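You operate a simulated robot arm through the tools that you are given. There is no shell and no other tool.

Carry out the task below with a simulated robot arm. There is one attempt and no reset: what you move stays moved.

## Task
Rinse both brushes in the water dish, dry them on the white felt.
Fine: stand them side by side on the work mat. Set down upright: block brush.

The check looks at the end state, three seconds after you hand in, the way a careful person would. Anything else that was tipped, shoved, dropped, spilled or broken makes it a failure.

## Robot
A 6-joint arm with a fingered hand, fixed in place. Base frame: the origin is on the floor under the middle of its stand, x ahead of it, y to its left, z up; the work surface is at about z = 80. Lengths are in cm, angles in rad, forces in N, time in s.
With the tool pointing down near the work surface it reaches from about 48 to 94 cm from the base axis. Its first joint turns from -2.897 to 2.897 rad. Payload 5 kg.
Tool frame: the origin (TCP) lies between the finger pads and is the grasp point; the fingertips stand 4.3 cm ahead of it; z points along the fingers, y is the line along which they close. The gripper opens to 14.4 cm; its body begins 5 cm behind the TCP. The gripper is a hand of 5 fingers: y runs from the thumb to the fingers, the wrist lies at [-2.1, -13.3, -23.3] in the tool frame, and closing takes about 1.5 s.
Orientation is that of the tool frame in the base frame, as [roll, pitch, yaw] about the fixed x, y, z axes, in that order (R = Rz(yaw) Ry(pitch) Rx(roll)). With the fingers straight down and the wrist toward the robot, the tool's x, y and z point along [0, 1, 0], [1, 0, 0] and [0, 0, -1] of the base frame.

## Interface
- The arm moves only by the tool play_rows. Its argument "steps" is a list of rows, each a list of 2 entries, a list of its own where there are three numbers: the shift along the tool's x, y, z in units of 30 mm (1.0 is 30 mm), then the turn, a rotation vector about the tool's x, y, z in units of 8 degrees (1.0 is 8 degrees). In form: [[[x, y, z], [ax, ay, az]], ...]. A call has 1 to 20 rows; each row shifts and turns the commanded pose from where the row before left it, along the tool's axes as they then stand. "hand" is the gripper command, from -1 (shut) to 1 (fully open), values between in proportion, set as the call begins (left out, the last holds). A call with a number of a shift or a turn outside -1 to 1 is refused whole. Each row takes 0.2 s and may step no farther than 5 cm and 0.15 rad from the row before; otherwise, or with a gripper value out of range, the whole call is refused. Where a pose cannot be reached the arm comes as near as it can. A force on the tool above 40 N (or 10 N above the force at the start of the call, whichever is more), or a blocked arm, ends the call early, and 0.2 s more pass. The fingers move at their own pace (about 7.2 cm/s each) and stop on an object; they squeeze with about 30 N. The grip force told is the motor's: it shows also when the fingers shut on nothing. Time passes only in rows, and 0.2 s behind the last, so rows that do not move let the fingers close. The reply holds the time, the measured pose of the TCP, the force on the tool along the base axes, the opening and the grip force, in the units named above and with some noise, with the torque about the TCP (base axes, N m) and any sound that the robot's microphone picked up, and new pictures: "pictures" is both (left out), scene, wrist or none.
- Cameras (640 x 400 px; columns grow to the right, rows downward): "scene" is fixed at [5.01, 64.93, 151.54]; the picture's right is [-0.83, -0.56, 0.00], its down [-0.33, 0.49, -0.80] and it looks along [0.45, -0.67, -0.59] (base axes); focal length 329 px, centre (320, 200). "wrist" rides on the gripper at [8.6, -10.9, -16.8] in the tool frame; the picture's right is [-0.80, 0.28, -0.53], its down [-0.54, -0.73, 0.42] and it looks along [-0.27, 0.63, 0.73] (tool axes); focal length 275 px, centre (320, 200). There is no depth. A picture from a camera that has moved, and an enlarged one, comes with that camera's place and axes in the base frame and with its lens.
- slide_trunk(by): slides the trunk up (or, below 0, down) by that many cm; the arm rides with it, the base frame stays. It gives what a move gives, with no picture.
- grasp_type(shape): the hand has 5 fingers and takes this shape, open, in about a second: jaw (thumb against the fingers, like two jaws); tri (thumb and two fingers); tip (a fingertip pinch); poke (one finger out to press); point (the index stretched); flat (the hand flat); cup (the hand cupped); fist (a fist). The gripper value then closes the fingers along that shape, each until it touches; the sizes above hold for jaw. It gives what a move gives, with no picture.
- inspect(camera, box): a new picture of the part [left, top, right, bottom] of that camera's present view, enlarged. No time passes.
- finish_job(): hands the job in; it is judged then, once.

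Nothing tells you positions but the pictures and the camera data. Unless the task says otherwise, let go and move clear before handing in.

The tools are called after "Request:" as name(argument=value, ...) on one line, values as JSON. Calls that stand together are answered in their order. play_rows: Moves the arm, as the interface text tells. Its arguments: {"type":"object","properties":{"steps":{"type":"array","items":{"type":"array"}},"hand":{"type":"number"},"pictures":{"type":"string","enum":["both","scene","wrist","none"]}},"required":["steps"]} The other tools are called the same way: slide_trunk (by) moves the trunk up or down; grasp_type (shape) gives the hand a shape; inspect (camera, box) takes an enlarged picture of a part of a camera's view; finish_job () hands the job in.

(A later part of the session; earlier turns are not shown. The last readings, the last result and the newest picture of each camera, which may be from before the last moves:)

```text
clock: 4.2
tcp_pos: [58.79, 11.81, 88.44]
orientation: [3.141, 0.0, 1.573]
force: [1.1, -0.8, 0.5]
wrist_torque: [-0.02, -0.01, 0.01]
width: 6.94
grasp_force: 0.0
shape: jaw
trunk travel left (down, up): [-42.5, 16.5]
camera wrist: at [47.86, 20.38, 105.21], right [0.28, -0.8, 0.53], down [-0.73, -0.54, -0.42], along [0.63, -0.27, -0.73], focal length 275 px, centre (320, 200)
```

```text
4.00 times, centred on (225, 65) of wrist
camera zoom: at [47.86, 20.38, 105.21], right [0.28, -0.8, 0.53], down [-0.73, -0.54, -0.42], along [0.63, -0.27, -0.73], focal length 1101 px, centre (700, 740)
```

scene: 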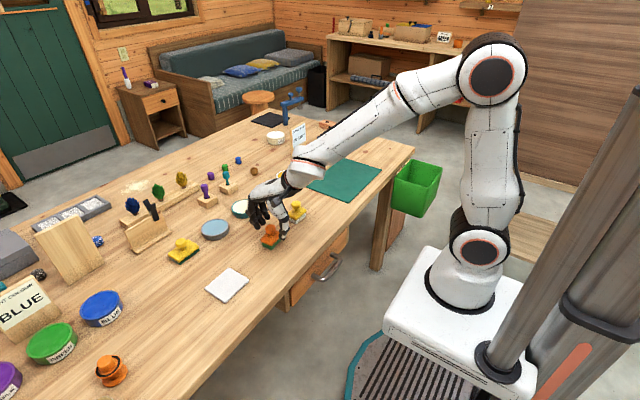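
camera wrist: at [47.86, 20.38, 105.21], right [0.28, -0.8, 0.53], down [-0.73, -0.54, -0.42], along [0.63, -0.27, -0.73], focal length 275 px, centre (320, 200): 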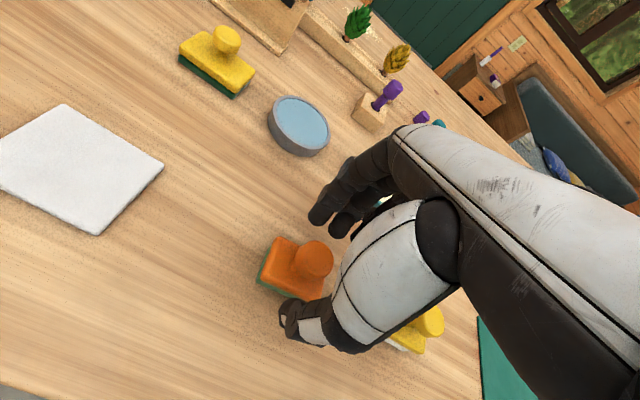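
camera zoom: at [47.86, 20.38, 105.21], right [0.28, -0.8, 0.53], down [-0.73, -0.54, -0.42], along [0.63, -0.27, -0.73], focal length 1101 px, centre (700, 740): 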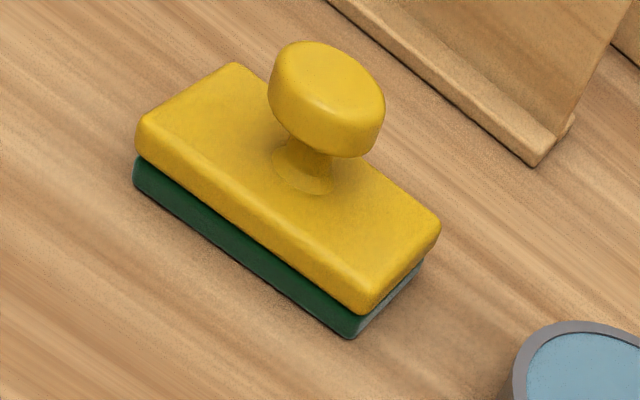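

The fingers straddle the knob, but in jaw shape the thumb opposes mostly the index finger. I'll back up and see whether the "tri" shape gives a better tripod around the round knob.

Request:
play_rows(steps=[[[0, 0, -0.8], [0, 0, 0]], [[0, 0, -0.8], [0, 0, 0]], [[0, 0, -0.8], [0, 0, 0]], [[0, 0, -0.8], [0, 0, 0]], [[0, 0, -0.8], [0, 0, 0]]], pictures="none")

Request:
grasp_type(shape="tri")

Request:
play_rows(steps=[[[0, 0, 0], [0, 0, 0]], [[0, 0, 0], [0, 0, 0]], [[0, 0, 0], [0, 0, 0]], [[0, 0, 0], [0, 0, 0]], [[0, 0, 0], [0, 0, 0]]], hand=-0.2)

Request:
inspect(camera="scene", box=[230, 140, 310, 250])

Request:
inspect(camera="wrist", box=[220, 150, 420, 350])

```text
clock: 5.4
tcp_pos: [58.81, 11.82, 100.48]
orientation: [3.141, 0.0, 1.574]
force: [-0.8, -0.4, -0.2]
wrist_torque: [0.0, 0.03, 0.0]
width: 6.93
grasp_force: 0.0
shape: jaw
trunk travel left (down, up): [-42.5, 16.5]
```

```text
clock: 6.3
tcp_pos: [58.68, 11.74, 100.48]
orientation: [3.142, -0.001, 1.57]
force: [0.4, 0.0, -0.1]
wrist_torque: [0.0, -0.02, 0.01]
width: 14.37
grasp_force: 0.0
shape: tri
trunk travel left (down, up): [-42.5, 16.5]
```

```text
clock: 7.5
tcp_pos: [58.69, 11.71, 100.62]
orientation: [3.141, 0.001, 1.571]
force: [1.5, 0.2, -0.8]
wrist_torque: [-0.05, 0.06, 0.0]
width: 5.81
grasp_force: 0.1
shape: tri
trunk travel left (down, up): [-42.5, 16.5]
camera wrist: at [47.81, 20.4, 117.37], right [0.28, -0.8, 0.53], down [-0.73, -0.54, -0.42], along [0.63, -0.27, -0.73], focal length 275 px, centre (320, 200)
```

scene: 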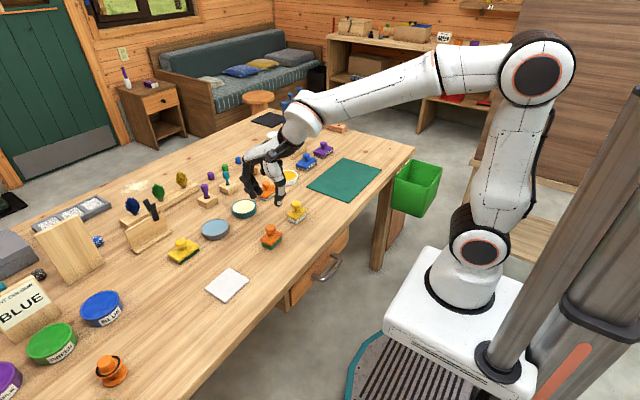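
wrist: 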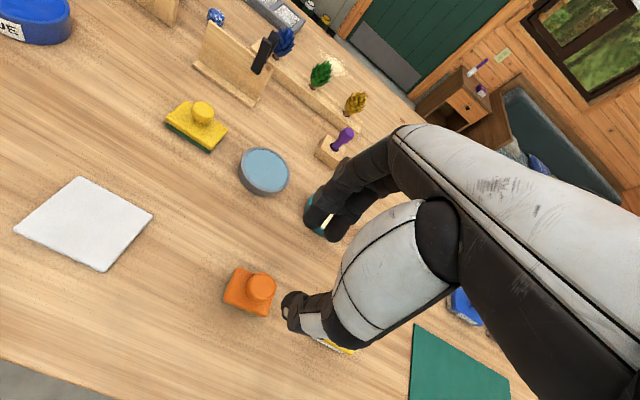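

```text
3.64 times, centred on (270, 195) of scene
camera zoom: at [5.01, 64.93, 151.54], right [-0.83, -0.56, 0.0], down [-0.33, 0.49, -0.8], along [0.45, -0.67, -0.59], focal length 1195 px, centre (502, 218)
```

zoom: 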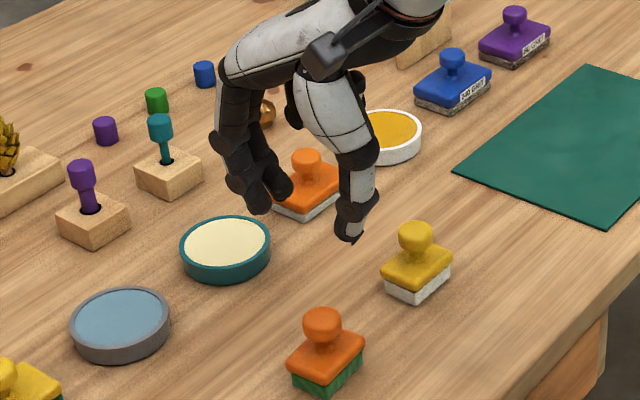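

```text
2.00 times, centred on (320, 250) of wrist
camera zoom: at [47.81, 20.4, 117.37], right [0.28, -0.8, 0.53], down [-0.73, -0.54, -0.42], along [0.63, -0.27, -0.73], focal length 551 px, centre (320, 100)
```

zoom: 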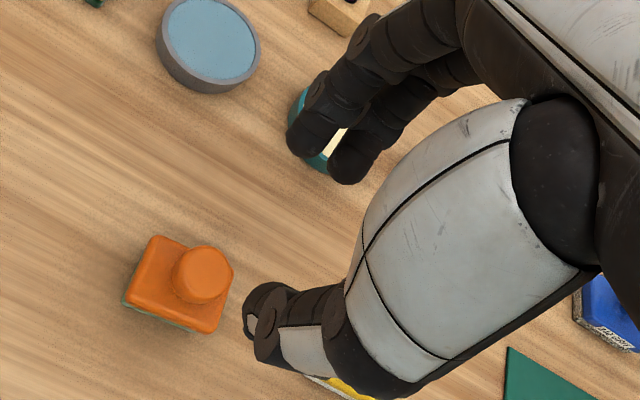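

The tri shape gives a neat symmetric tripod about the TCP. I'll descend on the orange knob with it and close.

Request:
play_rows(steps=[[[0, 0.04, 0.8], [0, 0, 0]], [[0, 0, 0.8], [0, 0, 0]], [[0, 0, 0.8], [0, 0, 0]], [[0, 0, 0.8], [0, 0, 0]], [[0, 0, 0.6], [0, 0, 0]], [[0, 0, 0.3], [0, 0, 0]], [[0, 0, 0.17], [0, 0, 0]], [[0, 0, 0], [0, 0, 0]]])

Request:
inspect(camera="scene", box=[240, 205, 304, 255])

Request:
inspect(camera="wrist", box=[240, 180, 360, 360])

```text
clock: 9.3
tcp_pos: [58.93, 11.76, 87.66]
orientation: [3.141, 0.001, 1.573]
force: [0.5, -0.4, 0.5]
wrist_torque: [0.0, -0.02, 0.03]
width: 5.79
grasp_force: 0.0
shape: tri
trunk travel left (down, up): [-42.5, 16.5]
camera wrist: at [47.99, 20.4, 104.46], right [0.28, -0.8, 0.53], down [-0.73, -0.54, -0.42], along [0.63, -0.27, -0.73], focal length 275 px, centre (320, 200)
```

scene: 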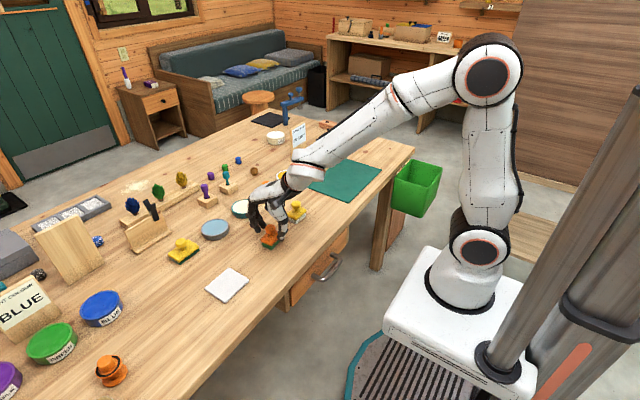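
wrist: 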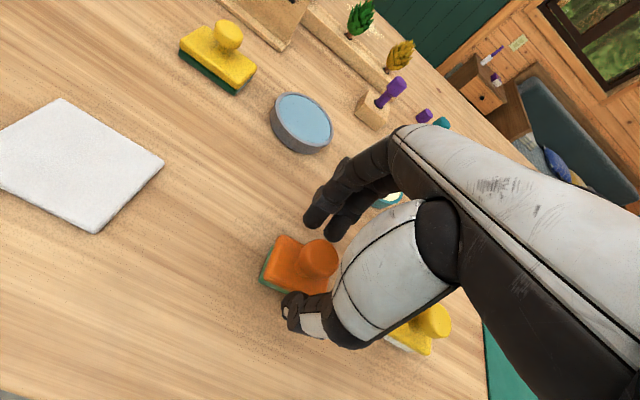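

```text
8.00 times, centred on (272, 230) of scene
camera zoom: at [5.01, 64.93, 151.54], right [-0.83, -0.56, 0.0], down [-0.33, 0.49, -0.8], along [0.45, -0.67, -0.59], focal length 2629 px, centre (704, -40)
```

zoom: 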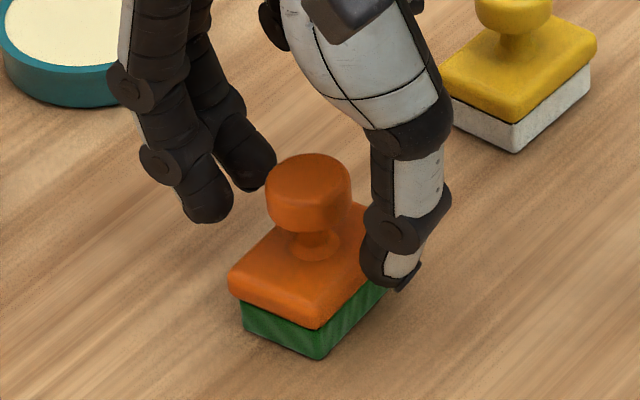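

```text
2.22 times, centred on (300, 270) of wrist
camera zoom: at [47.99, 20.4, 104.46], right [0.28, -0.8, 0.53], down [-0.73, -0.54, -0.42], along [0.63, -0.27, -0.73], focal length 612 px, centre (364, 44)
```

zoom: 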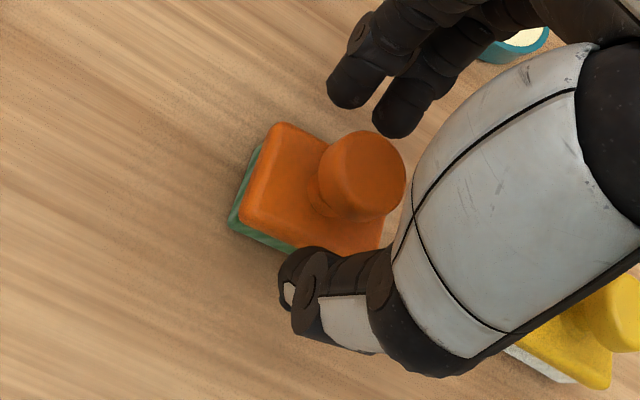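

Alignment is good. I'll raise a touch (0.3 cm) so the fingertips clear the brush body, then close on the knob.

Request:
play_rows(steps=[[[-0.03, 0, -0.1], [0, 0, 0]], [[0, 0, 0], [0, 0, 0]], [[0, 0, 0], [0, 0, 0]], [[0, 0, 0], [0, 0, 0]], [[0, 0, 0], [0, 0, 0]], [[0, 0, 0], [0, 0, 0]], [[0, 0, 0], [0, 0, 0]], [[0, 0, 0], [0, 0, 0]]], hand=-1)

Request:
inspect(camera="scene", box=[240, 205, 304, 255])

Request:
inspect(camera="wrist", box=[240, 180, 360, 360])

```text
clock: 11.1
tcp_pos: [59.0, 11.6, 87.95]
orientation: [-3.141, 0.0, 1.57]
force: [-0.1, -0.2, -1.1]
wrist_torque: [0.02, -0.02, 0.0]
width: 2.19
grasp_force: 29.7
shape: tri
trunk travel left (down, up): [-42.5, 16.5]
camera wrist: at [48.0, 20.27, 104.74], right [0.28, -0.8, 0.53], down [-0.73, -0.54, -0.42], along [0.63, -0.27, -0.73], focal length 275 px, centre (320, 200)
```

scene: 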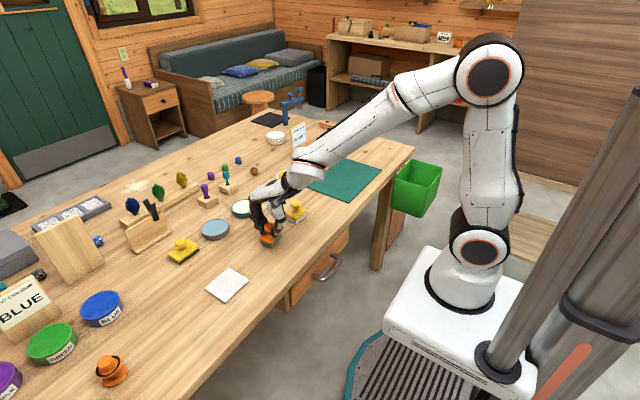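
wrist: 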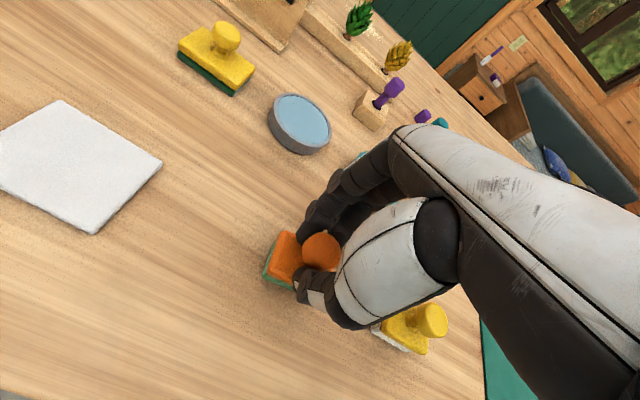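

```text
8.00 times, centred on (272, 230) of scene
camera zoom: at [5.01, 64.93, 151.54], right [-0.83, -0.56, 0.0], down [-0.33, 0.49, -0.8], along [0.45, -0.67, -0.59], focal length 2629 px, centre (704, -40)
```

zoom: 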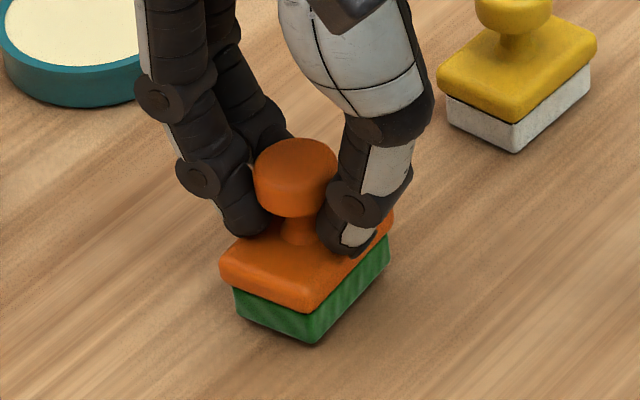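

```text
2.22 times, centred on (300, 270) of wrist
camera zoom: at [48.0, 20.27, 104.74], right [0.28, -0.8, 0.53], down [-0.73, -0.54, -0.42], along [0.63, -0.27, -0.73], focal length 612 px, centre (364, 44)
```

zoom: 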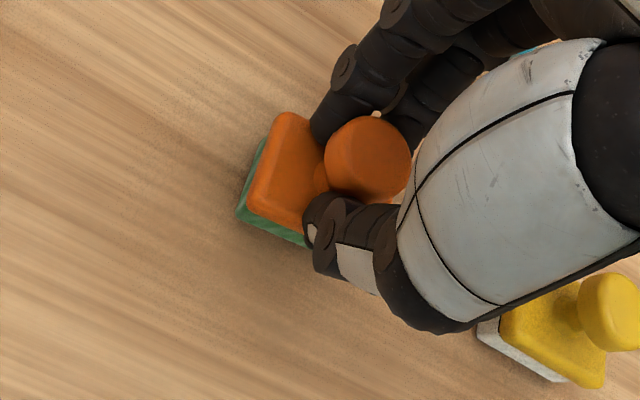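

Request:
inspect(camera="scene", box=[254, 222, 290, 254])

Request:
inspect(camera="wrist", box=[255, 220, 345, 310])

```text
12.50 times, centred on (272, 238) of scene
camera zoom: at [5.01, 64.93, 151.54], right [-0.83, -0.56, 0.0], down [-0.33, 0.49, -0.8], along [0.45, -0.67, -0.59], focal length 4108 px, centre (920, -275)
```

zoom: 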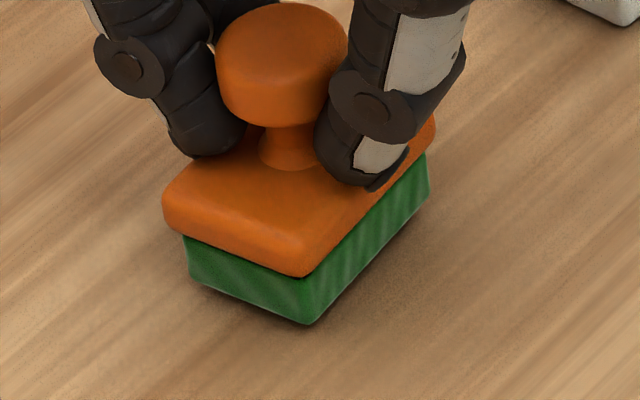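

```text
4.44 times, centred on (300, 265) of wrist
camera zoom: at [48.0, 20.27, 104.74], right [0.28, -0.8, 0.53], down [-0.73, -0.54, -0.42], along [0.63, -0.27, -0.73], focal length 1224 px, centre (409, -89)
```

zoom: 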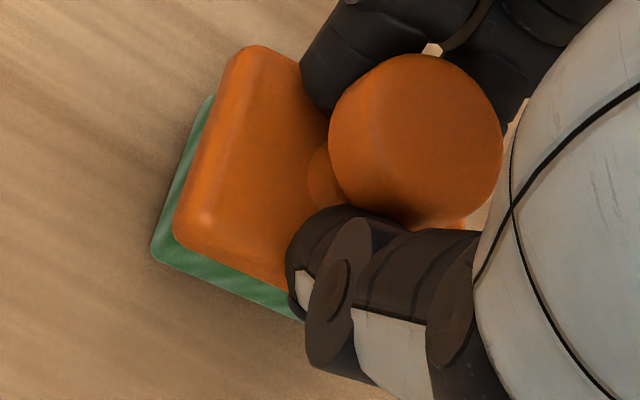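

The fingers closed under the knob with a solid 30 N grip and the brush is hooked. I'll lift it about 7 cm and check how it hangs.

Request:
play_rows(steps=[[[0, 0, -0.3], [0, 0, 0]], [[0, 0, -0.5], [0, 0, 0]], [[0, 0, -0.5], [0, 0, 0]], [[0, 0, -0.5], [0, 0, 0]], [[0, 0, -0.4], [0, 0, 0]], [[0, 0, -0.2], [0, 0, 0]], [[0, 0, 0], [0, 0, 0]]])

Request:
inspect(camera="scene", box=[236, 190, 308, 250])

Request:
inspect(camera="wrist", box=[255, 220, 345, 310])

```text
clock: 12.7
tcp_pos: [58.91, 11.65, 95.16]
orientation: [-3.141, -0.003, 1.571]
force: [-0.6, -0.4, -1.4]
wrist_torque: [0.0, -0.02, 0.0]
width: 2.23
grasp_force: 30.1
shape: tri
trunk travel left (down, up): [-42.5, 16.5]
camera wrist: at [47.93, 20.25, 111.9], right [0.28, -0.8, 0.53], down [-0.73, -0.54, -0.42], along [0.63, -0.27, -0.73], focal length 275 px, centre (320, 200)
```

scene: 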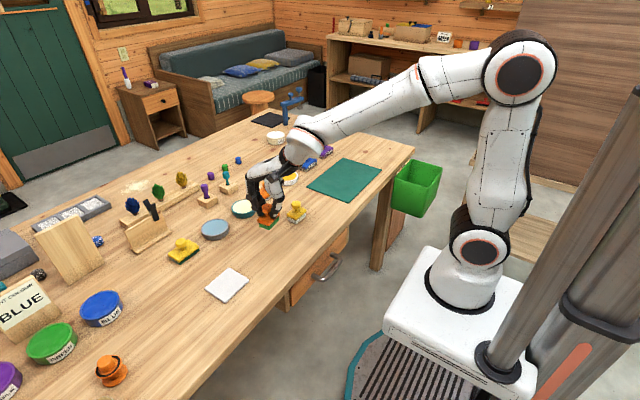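
wrist: 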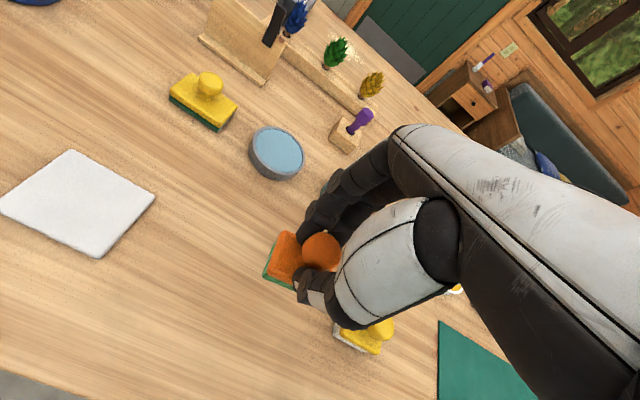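

```text
6.67 times, centred on (272, 220) of scene
camera zoom: at [5.01, 64.93, 151.54], right [-0.83, -0.56, 0.0], down [-0.33, 0.49, -0.8], along [0.45, -0.67, -0.59], focal length 2191 px, centre (640, 67)
```

zoom: 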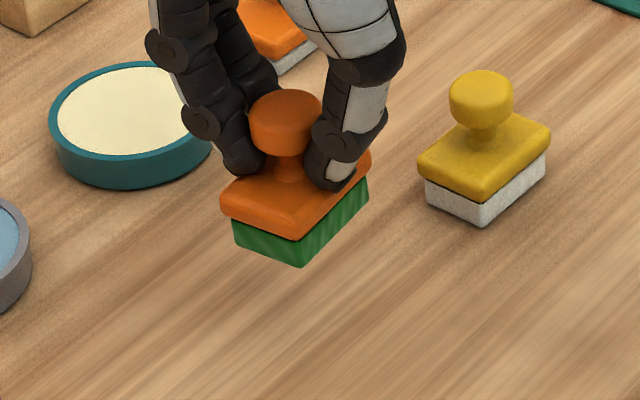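

```text
4.44 times, centred on (300, 265) of wrist
camera zoom: at [47.93, 20.25, 111.9], right [0.28, -0.8, 0.53], down [-0.73, -0.54, -0.42], along [0.63, -0.27, -0.73], focal length 1224 px, centre (409, -89)
```

zoom: 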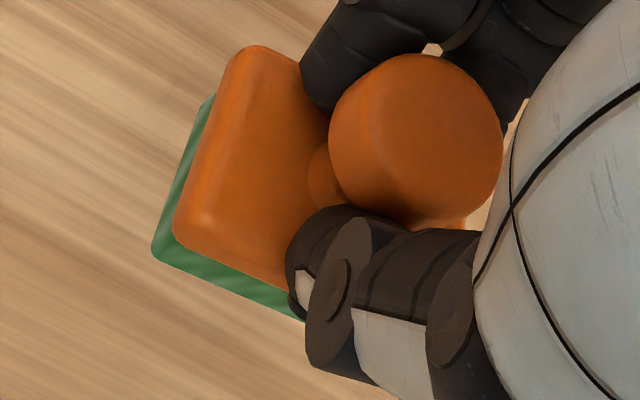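

The brush hangs level and firmly; I estimate its bristle bottom about 7.35 cm below the TCP. Next I carry it over the water dish at (77.0, 18.1).

Request:
play_rows(steps=[[[0.2, 0.5, 0], [0, 0, 0]], [[0.317, 0.8, 0], [0, 0, 0]], [[0.317, 0.852, 0], [0, 0, 0]], [[0.317, 0.852, 0], [0, 0, 0]], [[0.317, 0.852, 0], [0, 0, 0]], [[0.317, 0.852, 0], [0, 0, 0]], [[0.317, 0.852, 0], [0, 0, 0]], [[0.115, 0.4, 0], [0, 0, 0]], [[0, 0, 0], [0, 0, 0]]])

Request:
inspect(camera="scene", box=[180, 180, 260, 250])

Request:
inspect(camera="wrist", box=[230, 200, 350, 320])

```text
clock: 14.7
tcp_pos: [76.9, 18.41, 95.2]
orientation: [3.14, -0.003, 1.573]
force: [-0.5, -0.7, -1.6]
wrist_torque: [-0.03, 0.0, 0.01]
width: 2.17
grasp_force: 29.6
shape: tri
trunk travel left (down, up): [-42.5, 16.5]
camera wrist: at [65.93, 27.01, 112.01], right [0.28, -0.8, 0.53], down [-0.73, -0.54, -0.42], along [0.63, -0.27, -0.73], focal length 275 px, centre (320, 200)
```

scene: 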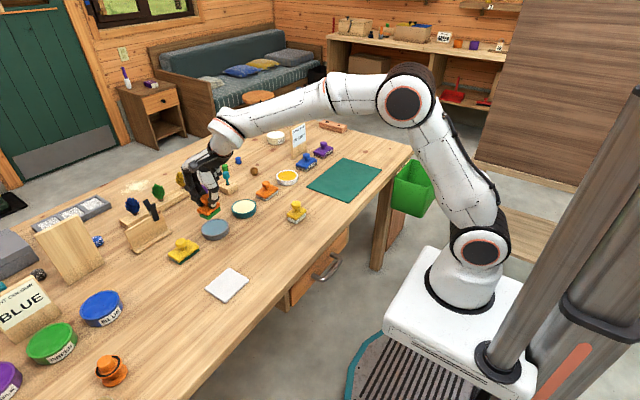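
wrist: 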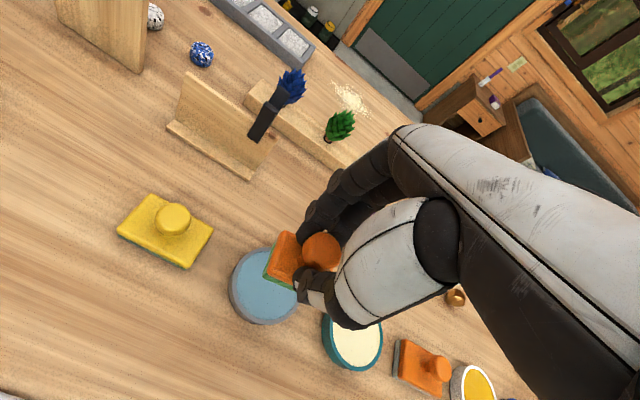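

```text
5.71 times, centred on (220, 215) of scene
camera zoom: at [5.01, 64.93, 151.54], right [-0.83, -0.56, 0.0], down [-0.33, 0.49, -0.8], along [0.45, -0.67, -0.59], focal length 1878 px, centre (891, 114)
```

zoom: 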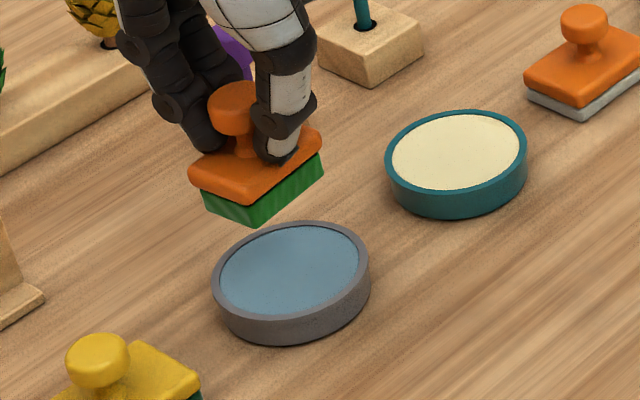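

```text
3.33 times, centred on (290, 260) of wrist
camera zoom: at [65.93, 27.01, 112.01], right [0.28, -0.8, 0.53], down [-0.73, -0.54, -0.42], along [0.63, -0.27, -0.73], focal length 918 px, centre (420, 0)
```

zoom: 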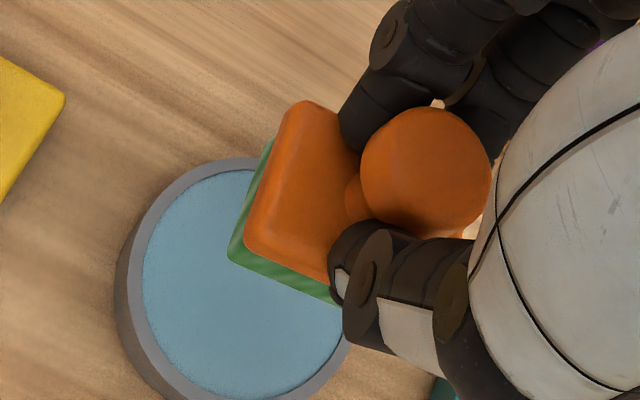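

The brush is centred over the dish within about 0.2 cm. I'll lower it to just above the rim and check again.

Request:
play_rows(steps=[[[-0.04, 0, 0.5], [0, 0, 0]], [[0, 0, 0.5], [0, 0, 0]], [[0, 0, 0.4], [0, 0, 0]], [[0, 0, 0.25], [0, 0, 0]], [[0, 0, 0], [0, 0, 0]]])

Request:
inspect(camera="scene", box=[190, 200, 246, 245])

Request:
inspect(camera="wrist", box=[230, 200, 350, 320])

```text
clock: 15.9
tcp_pos: [76.74, 18.04, 90.23]
orientation: [-3.141, -0.001, 1.571]
force: [-0.1, -1.0, -0.1]
wrist_torque: [0.02, -0.01, 0.03]
width: 2.2
grasp_force: 30.5
shape: tri
trunk travel left (down, up): [-42.5, 16.5]
camera wrist: at [65.86, 26.82, 107.03], right [0.28, -0.8, 0.53], down [-0.73, -0.54, -0.42], along [0.63, -0.27, -0.73], focal length 275 px, centre (320, 200)
```

scene: 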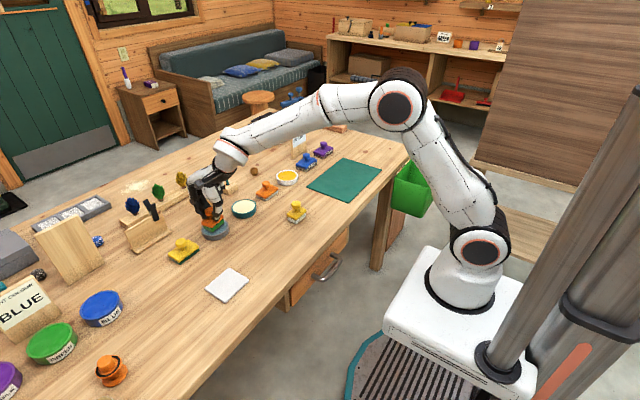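
wrist: 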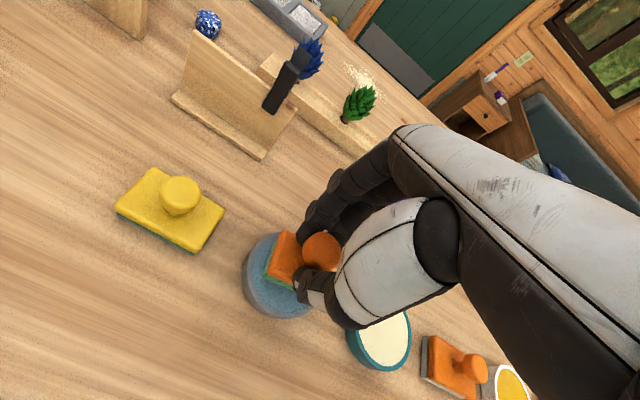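

```text
8.89 times, centred on (218, 222) of scene
camera zoom: at [5.01, 64.93, 151.54], right [-0.83, -0.56, 0.0], down [-0.33, 0.49, -0.8], along [0.45, -0.67, -0.59], focal length 2921 px, centre (1227, 0)
```

zoom: 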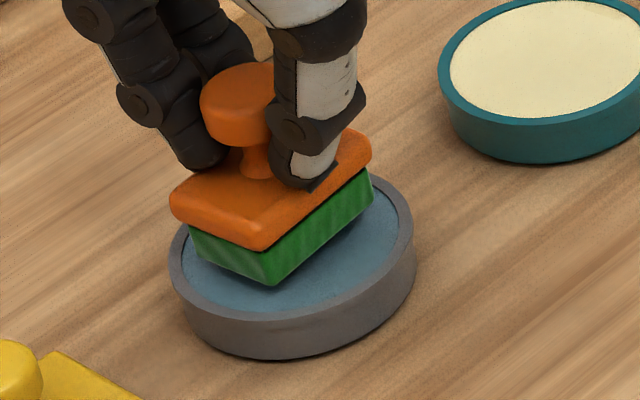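

```text
3.33 times, centred on (290, 260) of wrist
camera zoom: at [65.86, 26.82, 107.03], right [0.28, -0.8, 0.53], down [-0.73, -0.54, -0.42], along [0.63, -0.27, -0.73], focal length 918 px, centre (420, 0)
```

zoom: 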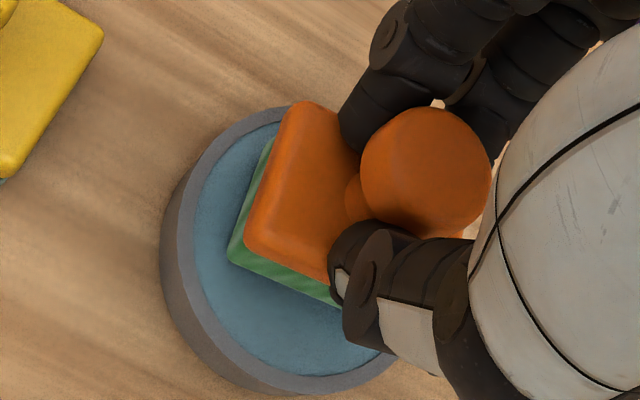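

The bristles are well inside the rim in both views. Now I dip about 1 cm into the water, swish gently by ±0.3 cm, and dwell.

Request:
play_rows(steps=[[[0, 0.03, 0.2], [0, 0, 0]], [[0, 0.03, 0.2], [0, 0, 0]], [[0, 0, 0.15], [0, 0, 0]], [[0, 0, 0.1], [0, 0, 0]], [[0, 0, 0], [0, 0, 0]]], pictures="scene")

Request:
inspect(camera="scene", box=[190, 200, 246, 245])

Request:
inspect(camera="wrist", box=[230, 200, 350, 320])

```text
clock: 16.8
tcp_pos: [77.28, 18.29, 89.62]
orientation: [3.121, -0.005, 1.575]
force: [-1.0, -1.4, 12.2]
wrist_torque: [0.12, -0.28, 0.04]
width: 2.24
grasp_force: 30.2
shape: tri
trunk travel left (down, up): [-42.5, 16.5]
stopped in row 4: the force on the tool passed its limit at 42 N (the readings are from after the stop); the commanded pose is now the measured one
```

scene: 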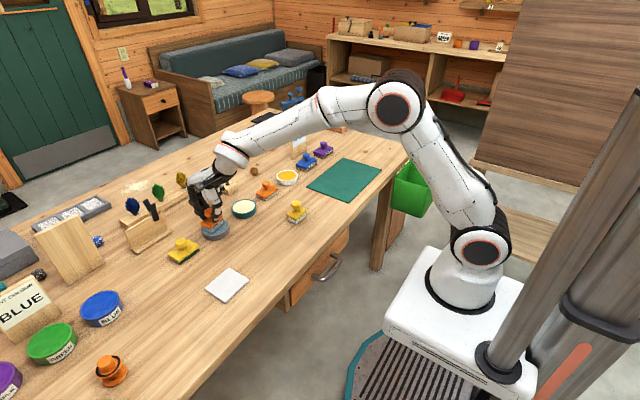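

```text
8.89 times, centred on (218, 222) of scene
camera zoom: at [5.01, 64.93, 151.54], right [-0.83, -0.56, 0.0], down [-0.33, 0.49, -0.8], along [0.45, -0.67, -0.59], focal length 2921 px, centre (1227, 0)
```

zoom: 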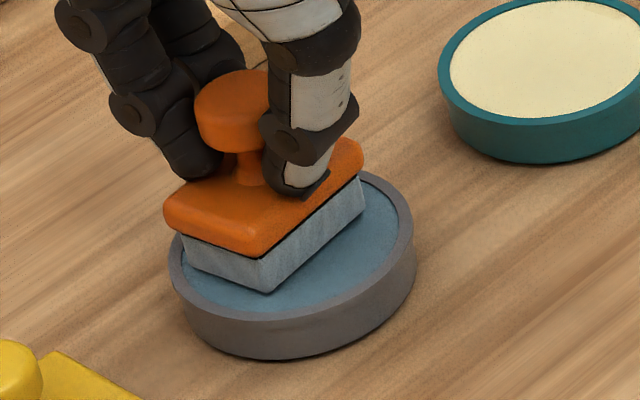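

```text
3.33 times, centred on (290, 260) of wrist
camera zoom: at [66.03, 26.82, 106.25], right [0.27, -0.8, 0.54], down [-0.72, -0.54, -0.44], along [0.64, -0.26, -0.72], focal length 918 px, centre (420, 0)
```

zoom: 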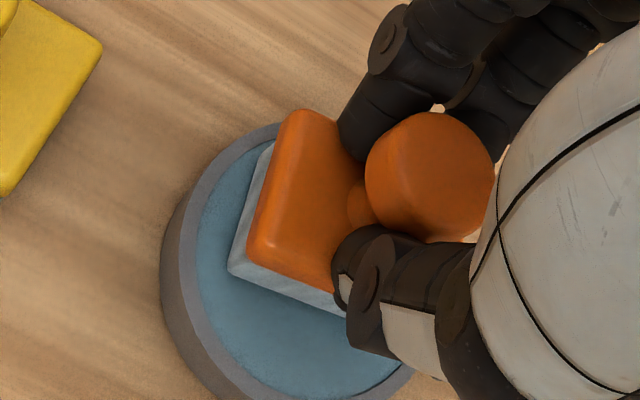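

The bristles changed from green to a clean wet grey-blue on contact, so the rinse registered and this is confirmed as a block brush (the water surface is at z≈82). I'll dwell briefly, lift, straighten the small tilt and look.

Request:
play_rows(steps=[[[0, 0, 0], [0, 0, 0]], [[0, 0, 0], [0, 0, 0]], [[0, 0, 0], [0, 0, 0]], [[0, 0, -0.1], [0, 0, 0]], [[0, 0, -0.2], [0.1475, 0, 0]], [[0, 0, -0.4], [0, 0, 0]], [[0, 0, -0.6], [0, 0, 0]], [[0, 0, -0.6], [0, 0, 0]], [[0, 0, 0], [0, 0, 0]]])

Request:
inspect(camera="scene", box=[180, 190, 256, 245])

Request:
inspect(camera="wrist", box=[230, 200, 350, 320])

```text
clock: 18.8
tcp_pos: [77.23, 18.28, 95.12]
orientation: [-3.136, -0.005, 1.571]
force: [0.7, 0.6, -0.4]
wrist_torque: [-0.02, 0.0, -0.01]
width: 2.24
grasp_force: 30.3
shape: tri
trunk travel left (down, up): [-42.5, 16.5]
camera wrist: at [66.47, 26.86, 111.97], right [0.29, -0.8, 0.53], down [-0.73, -0.54, -0.42], along [0.62, -0.26, -0.74], focal length 275 px, centre (320, 200)
```

scene: 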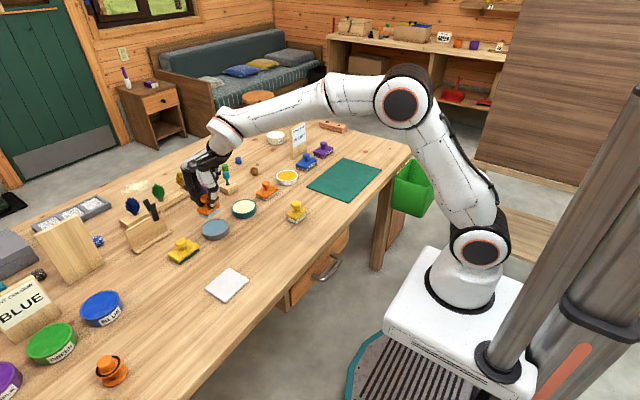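
wrist: 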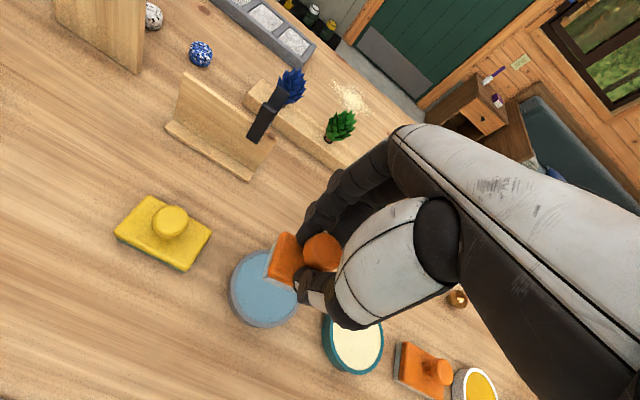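

```text
7.27 times, centred on (218, 218) of scene
camera zoom: at [5.01, 64.93, 151.54], right [-0.83, -0.56, 0.0], down [-0.33, 0.49, -0.8], along [0.45, -0.67, -0.59], focal length 2390 px, centre (1062, 73)
```

zoom: 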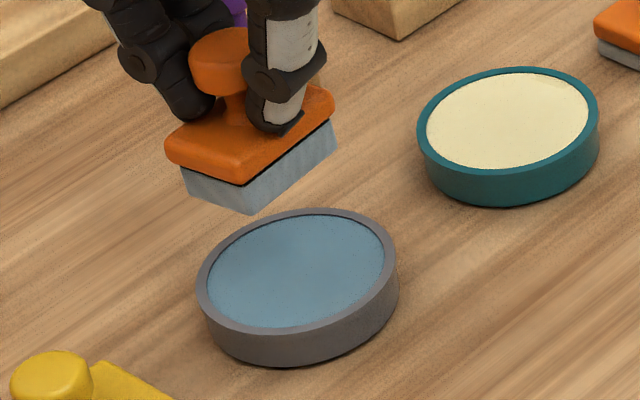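

```text
3.33 times, centred on (290, 260) of wrist
camera zoom: at [66.47, 26.86, 111.97], right [0.29, -0.8, 0.53], down [-0.73, -0.54, -0.42], along [0.62, -0.26, -0.74], focal length 918 px, centre (420, 0)
```

zoom: 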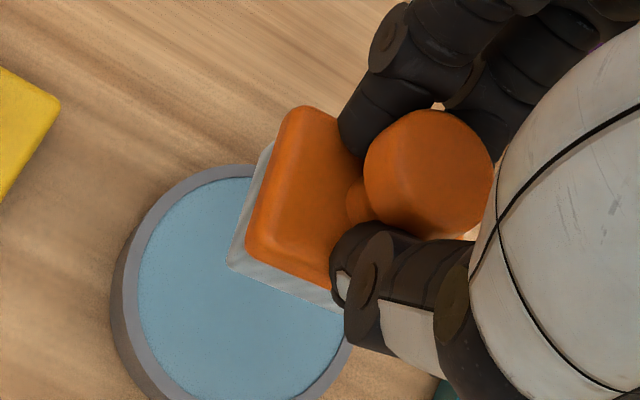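

The rinsed brush now shows clean wet bristles and the dish hasn't moved. I take the felt as centred at about (57.9, 31.0), spanning 7.9 × 8.9 cm, and carry the brush over it.

Request:
play_rows(steps=[[[0.3, -0.4, 0], [-0.041, 0, 0]], [[0.474, -0.719, 0], [0, 0, 0]], [[0.474, -0.719, 0], [0, 0, 0]], [[0.474, -0.719, 0], [0, 0, 0]], [[0.474, -0.719, 0], [0, 0, 0]], [[0.474, -0.719, 0], [0, 0, 0]], [[0.474, -0.719, 0], [0, 0, 0]], [[0.474, -0.719, 0], [0, 0, 0]], [[0.474, -0.719, 0], [0, 0, 0]], [[0.17, -0.32, 0], [0, 0, 0]], [[0, 0, 0], [0, 0, 0]]])

Request:
inspect(camera="scene", box=[190, 235, 280, 310])

Request:
inspect(camera="wrist", box=[230, 200, 350, 320])

```text
clock: 21.2
tcp_pos: [57.88, 30.95, 95.04]
orientation: [3.141, -0.005, 1.573]
force: [-0.8, -0.6, -1.3]
wrist_torque: [0.0, -0.02, 0.0]
width: 2.23
grasp_force: 30.0
shape: tri
trunk travel left (down, up): [-42.5, 16.5]
camera wrist: at [46.94, 39.53, 111.86], right [0.29, -0.8, 0.53], down [-0.72, -0.54, -0.42], along [0.63, -0.26, -0.73], focal length 275 px, centre (320, 200)
```

scene: 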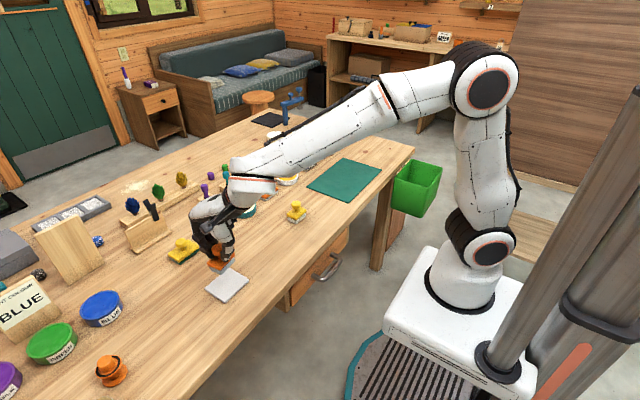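
wrist: 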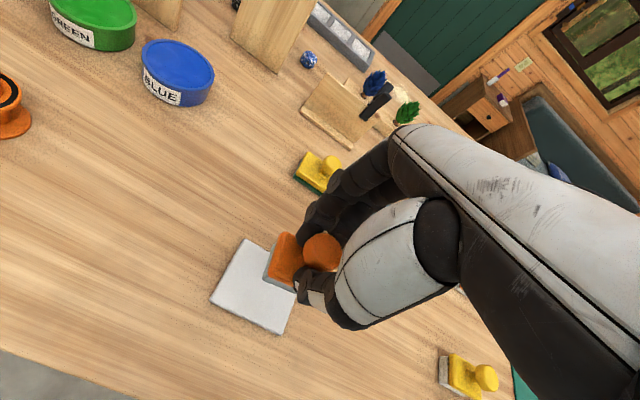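

```text
5.33 times, centred on (235, 272) of scene
camera zoom: at [5.01, 64.93, 151.54], right [-0.83, -0.56, 0.0], down [-0.33, 0.49, -0.8], along [0.45, -0.67, -0.59], focal length 1753 px, centre (773, -187)
```

zoom: 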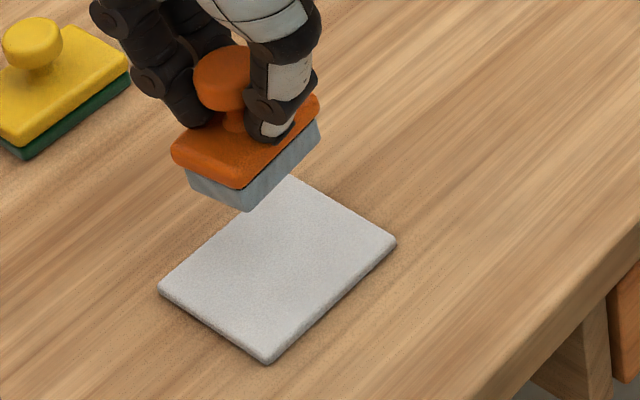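

```text
3.33 times, centred on (290, 260) of wrist
camera zoom: at [46.94, 39.53, 111.86], right [0.29, -0.8, 0.53], down [-0.72, -0.54, -0.42], along [0.63, -0.26, -0.73], focal length 918 px, centre (420, 0)
```

zoom: 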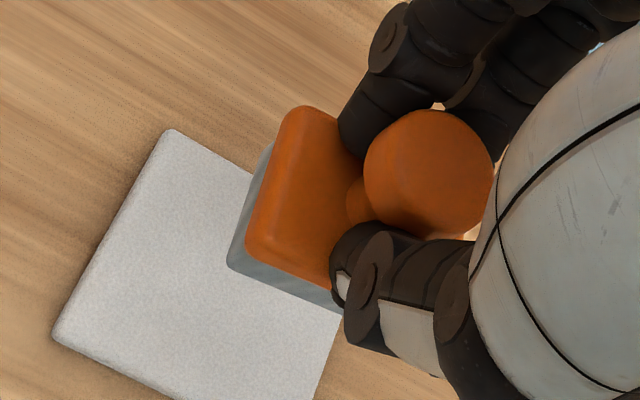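

The brush is above the middle of the felt. I'll lower it and press gently until contact.

Request:
play_rows(steps=[[[0, -0.03, 0.5], [0, 0, 0]], [[0, -0.03, 0.6], [0, 0, 0]], [[0, 0, 0.5], [0, 0, 0]], [[0, 0, 0.3], [0, 0, 0]], [[0, 0, 0.1], [0, 0, 0]], [[0, 0, 0], [0, 0, 0]]])

Request:
inspect(camera="scene", box=[195, 245, 265, 305])

```text
clock: 22.6
tcp_pos: [57.67, 30.92, 88.98]
orientation: [-3.141, -0.004, 1.573]
force: [0.3, 0.8, -0.8]
wrist_torque: [0.0, 0.0, -0.01]
width: 2.23
grasp_force: 29.7
shape: tri
trunk travel left (down, up): [-42.5, 16.5]
camera wrist: at [46.66, 39.59, 105.9], right [0.29, -0.8, 0.53], down [-0.72, -0.54, -0.42], along [0.63, -0.26, -0.73], focal length 275 px, centre (320, 200)
```

scene: 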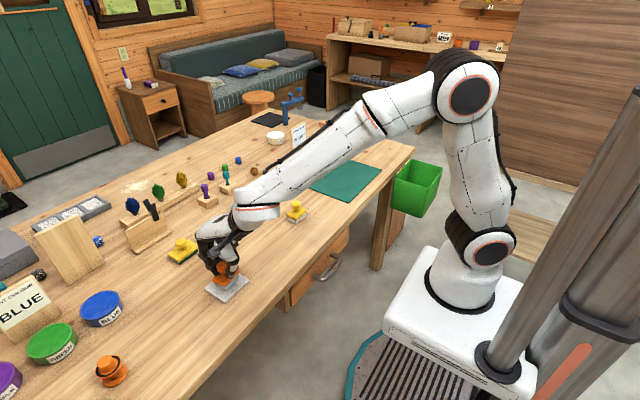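
wrist: 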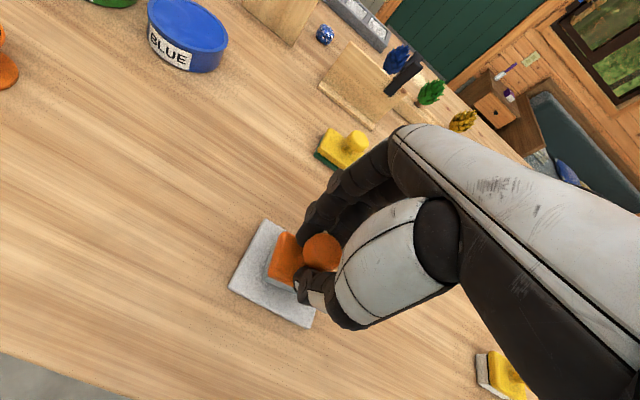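

```text
6.67 times, centred on (230, 275) of scene
camera zoom: at [5.01, 64.93, 151.54], right [-0.83, -0.56, 0.0], down [-0.33, 0.49, -0.8], along [0.45, -0.67, -0.59], focal length 2191 px, centre (920, -300)
```

zoom: 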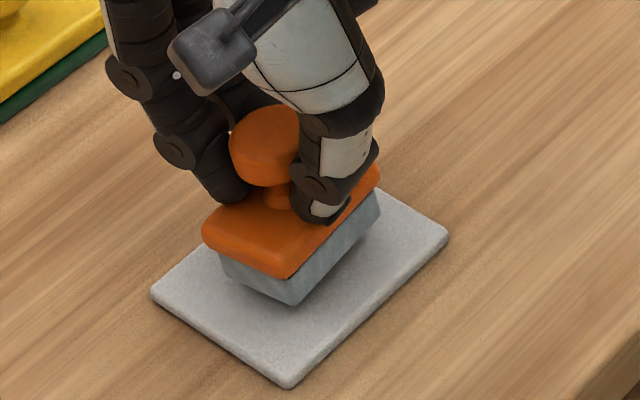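

Request:
play_rows(steps=[[[0, 0, 0.06], [0, 0, 0]], [[0, 0, 0.06], [0, 0, 0]], [[0, 0, 0.05], [0, 0, 0]], [[0, 0, 0.05], [0, 0, 0]], [[0, 0, 0], [0, 0, 0]]], pictures="none")

Request:
inspect(camera="scene", box=[195, 245, 265, 305])

```text
clock: 23.8
tcp_pos: [57.64, 31.03, 88.31]
orientation: [-3.141, -0.005, 1.573]
force: [0.0, -0.1, 0.2]
wrist_torque: [-0.01, -0.02, 0.01]
width: 2.22
grasp_force: 30.1
shape: tri
trunk travel left (down, up): [-42.5, 16.5]
```

```text
6.67 times, centred on (230, 275) of scene
camera zoom: at [5.01, 64.93, 151.54], right [-0.83, -0.56, 0.0], down [-0.33, 0.49, -0.8], along [0.45, -0.67, -0.59], focal length 2191 px, centre (920, -300)
```

zoom: 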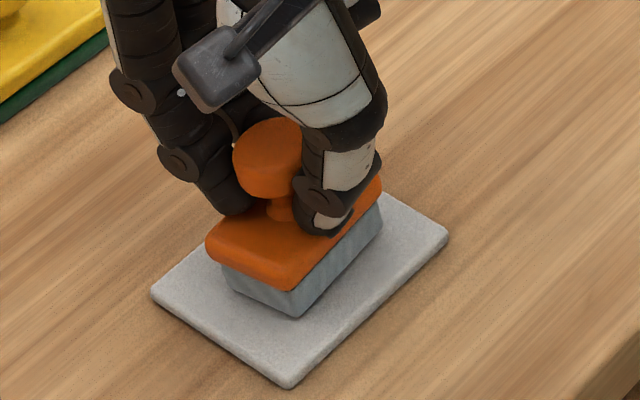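

Request:
play_rows(steps=[[[0, 0, 0.04], [0, 0, 0]], [[0, 0, 0.04], [0, 0, 0]], [[0, 0, 0.04], [0, 0, 0]], [[0, 0, 0], [0, 0, 0]]], pictures="none")

Request:
inspect(camera="scene", box=[195, 245, 265, 305])

```text
clock: 24.8
tcp_pos: [57.63, 30.93, 88.23]
orientation: [3.14, -0.007, 1.574]
force: [-0.2, -2.1, 17.4]
wrist_torque: [0.04, -0.36, -0.03]
width: 2.25
grasp_force: 29.5
shape: tri
trunk travel left (down, up): [-42.5, 16.5]
```

```text
6.67 times, centred on (230, 275) of scene
camera zoom: at [5.01, 64.93, 151.54], right [-0.83, -0.56, 0.0], down [-0.33, 0.49, -0.8], along [0.45, -0.67, -0.59], focal length 2191 px, centre (920, -300)
```

zoom: 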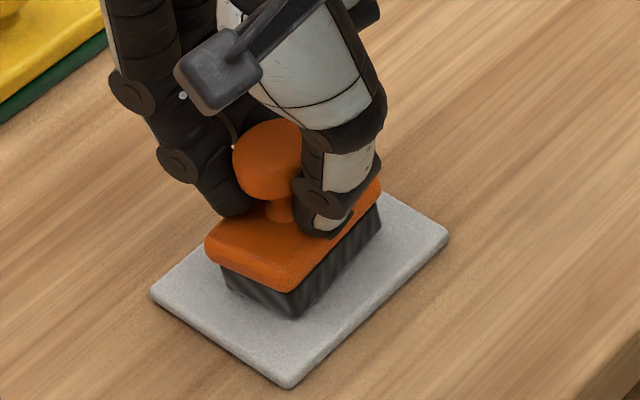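

The bristles turned dark on the felt: dried, showing native black bristles. That also tells me the yellow brush's white bristles are coated (e.g. with glue), so it is the second brush. Now I lift and carry this one toward the work mat, high enough to clear the yellow brush.

Request:
play_rows(steps=[[[0, 0, 0], [0, 0, 0]], [[0, 0, 0], [0, 0, 0]], [[0, 0, -0.1], [0, 0, 0]], [[0, 0, -0.4], [0, 0, 0]], [[0, 0, -0.8], [0, 0, 0]], [[0, 0, -0.8], [0, 0, 0]], [[0, 0, -0.8], [0, 0, 0]], [[0, 0, -0.8], [0, 0, 0]], [[0, 0, -0.4], [0, 0, 0]], [[0, 0, 0], [0, 0, 0]]])

Request:
inspect(camera="scene", box=[190, 215, 280, 305])

```text
clock: 27.0
tcp_pos: [57.54, 30.98, 100.22]
orientation: [3.141, -0.001, 1.575]
force: [-0.1, 0.1, -0.8]
wrist_torque: [0.01, -0.01, 0.04]
width: 2.21
grasp_force: 30.0
shape: tri
trunk travel left (down, up): [-42.5, 16.5]
camera wrist: at [46.65, 39.57, 117.11], right [0.29, -0.8, 0.53], down [-0.73, -0.54, -0.42], along [0.63, -0.26, -0.73], focal length 275 px, centre (320, 200)
```

scene: 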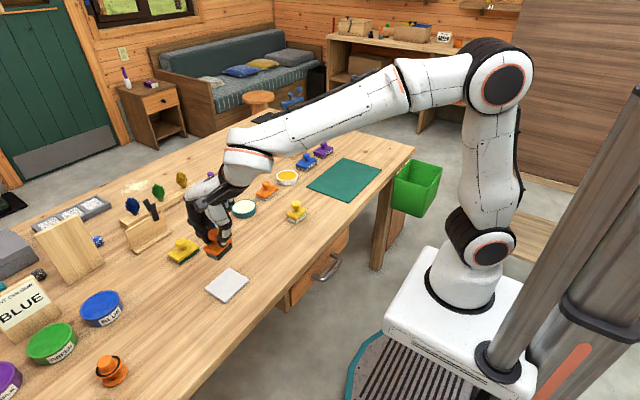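
wrist: 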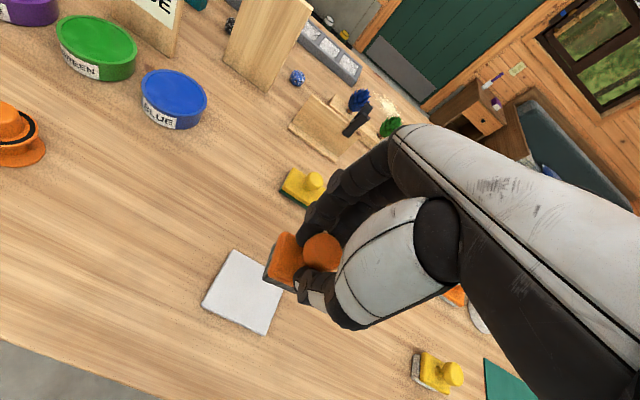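

```text
4.44 times, centred on (235, 260) of scene
camera zoom: at [5.01, 64.93, 151.54], right [-0.83, -0.56, 0.0], down [-0.33, 0.49, -0.8], along [0.45, -0.67, -0.59], focal length 1460 px, centre (698, -67)
```

zoom: 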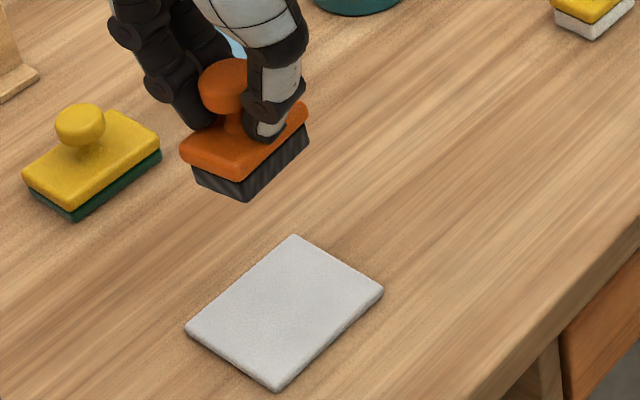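

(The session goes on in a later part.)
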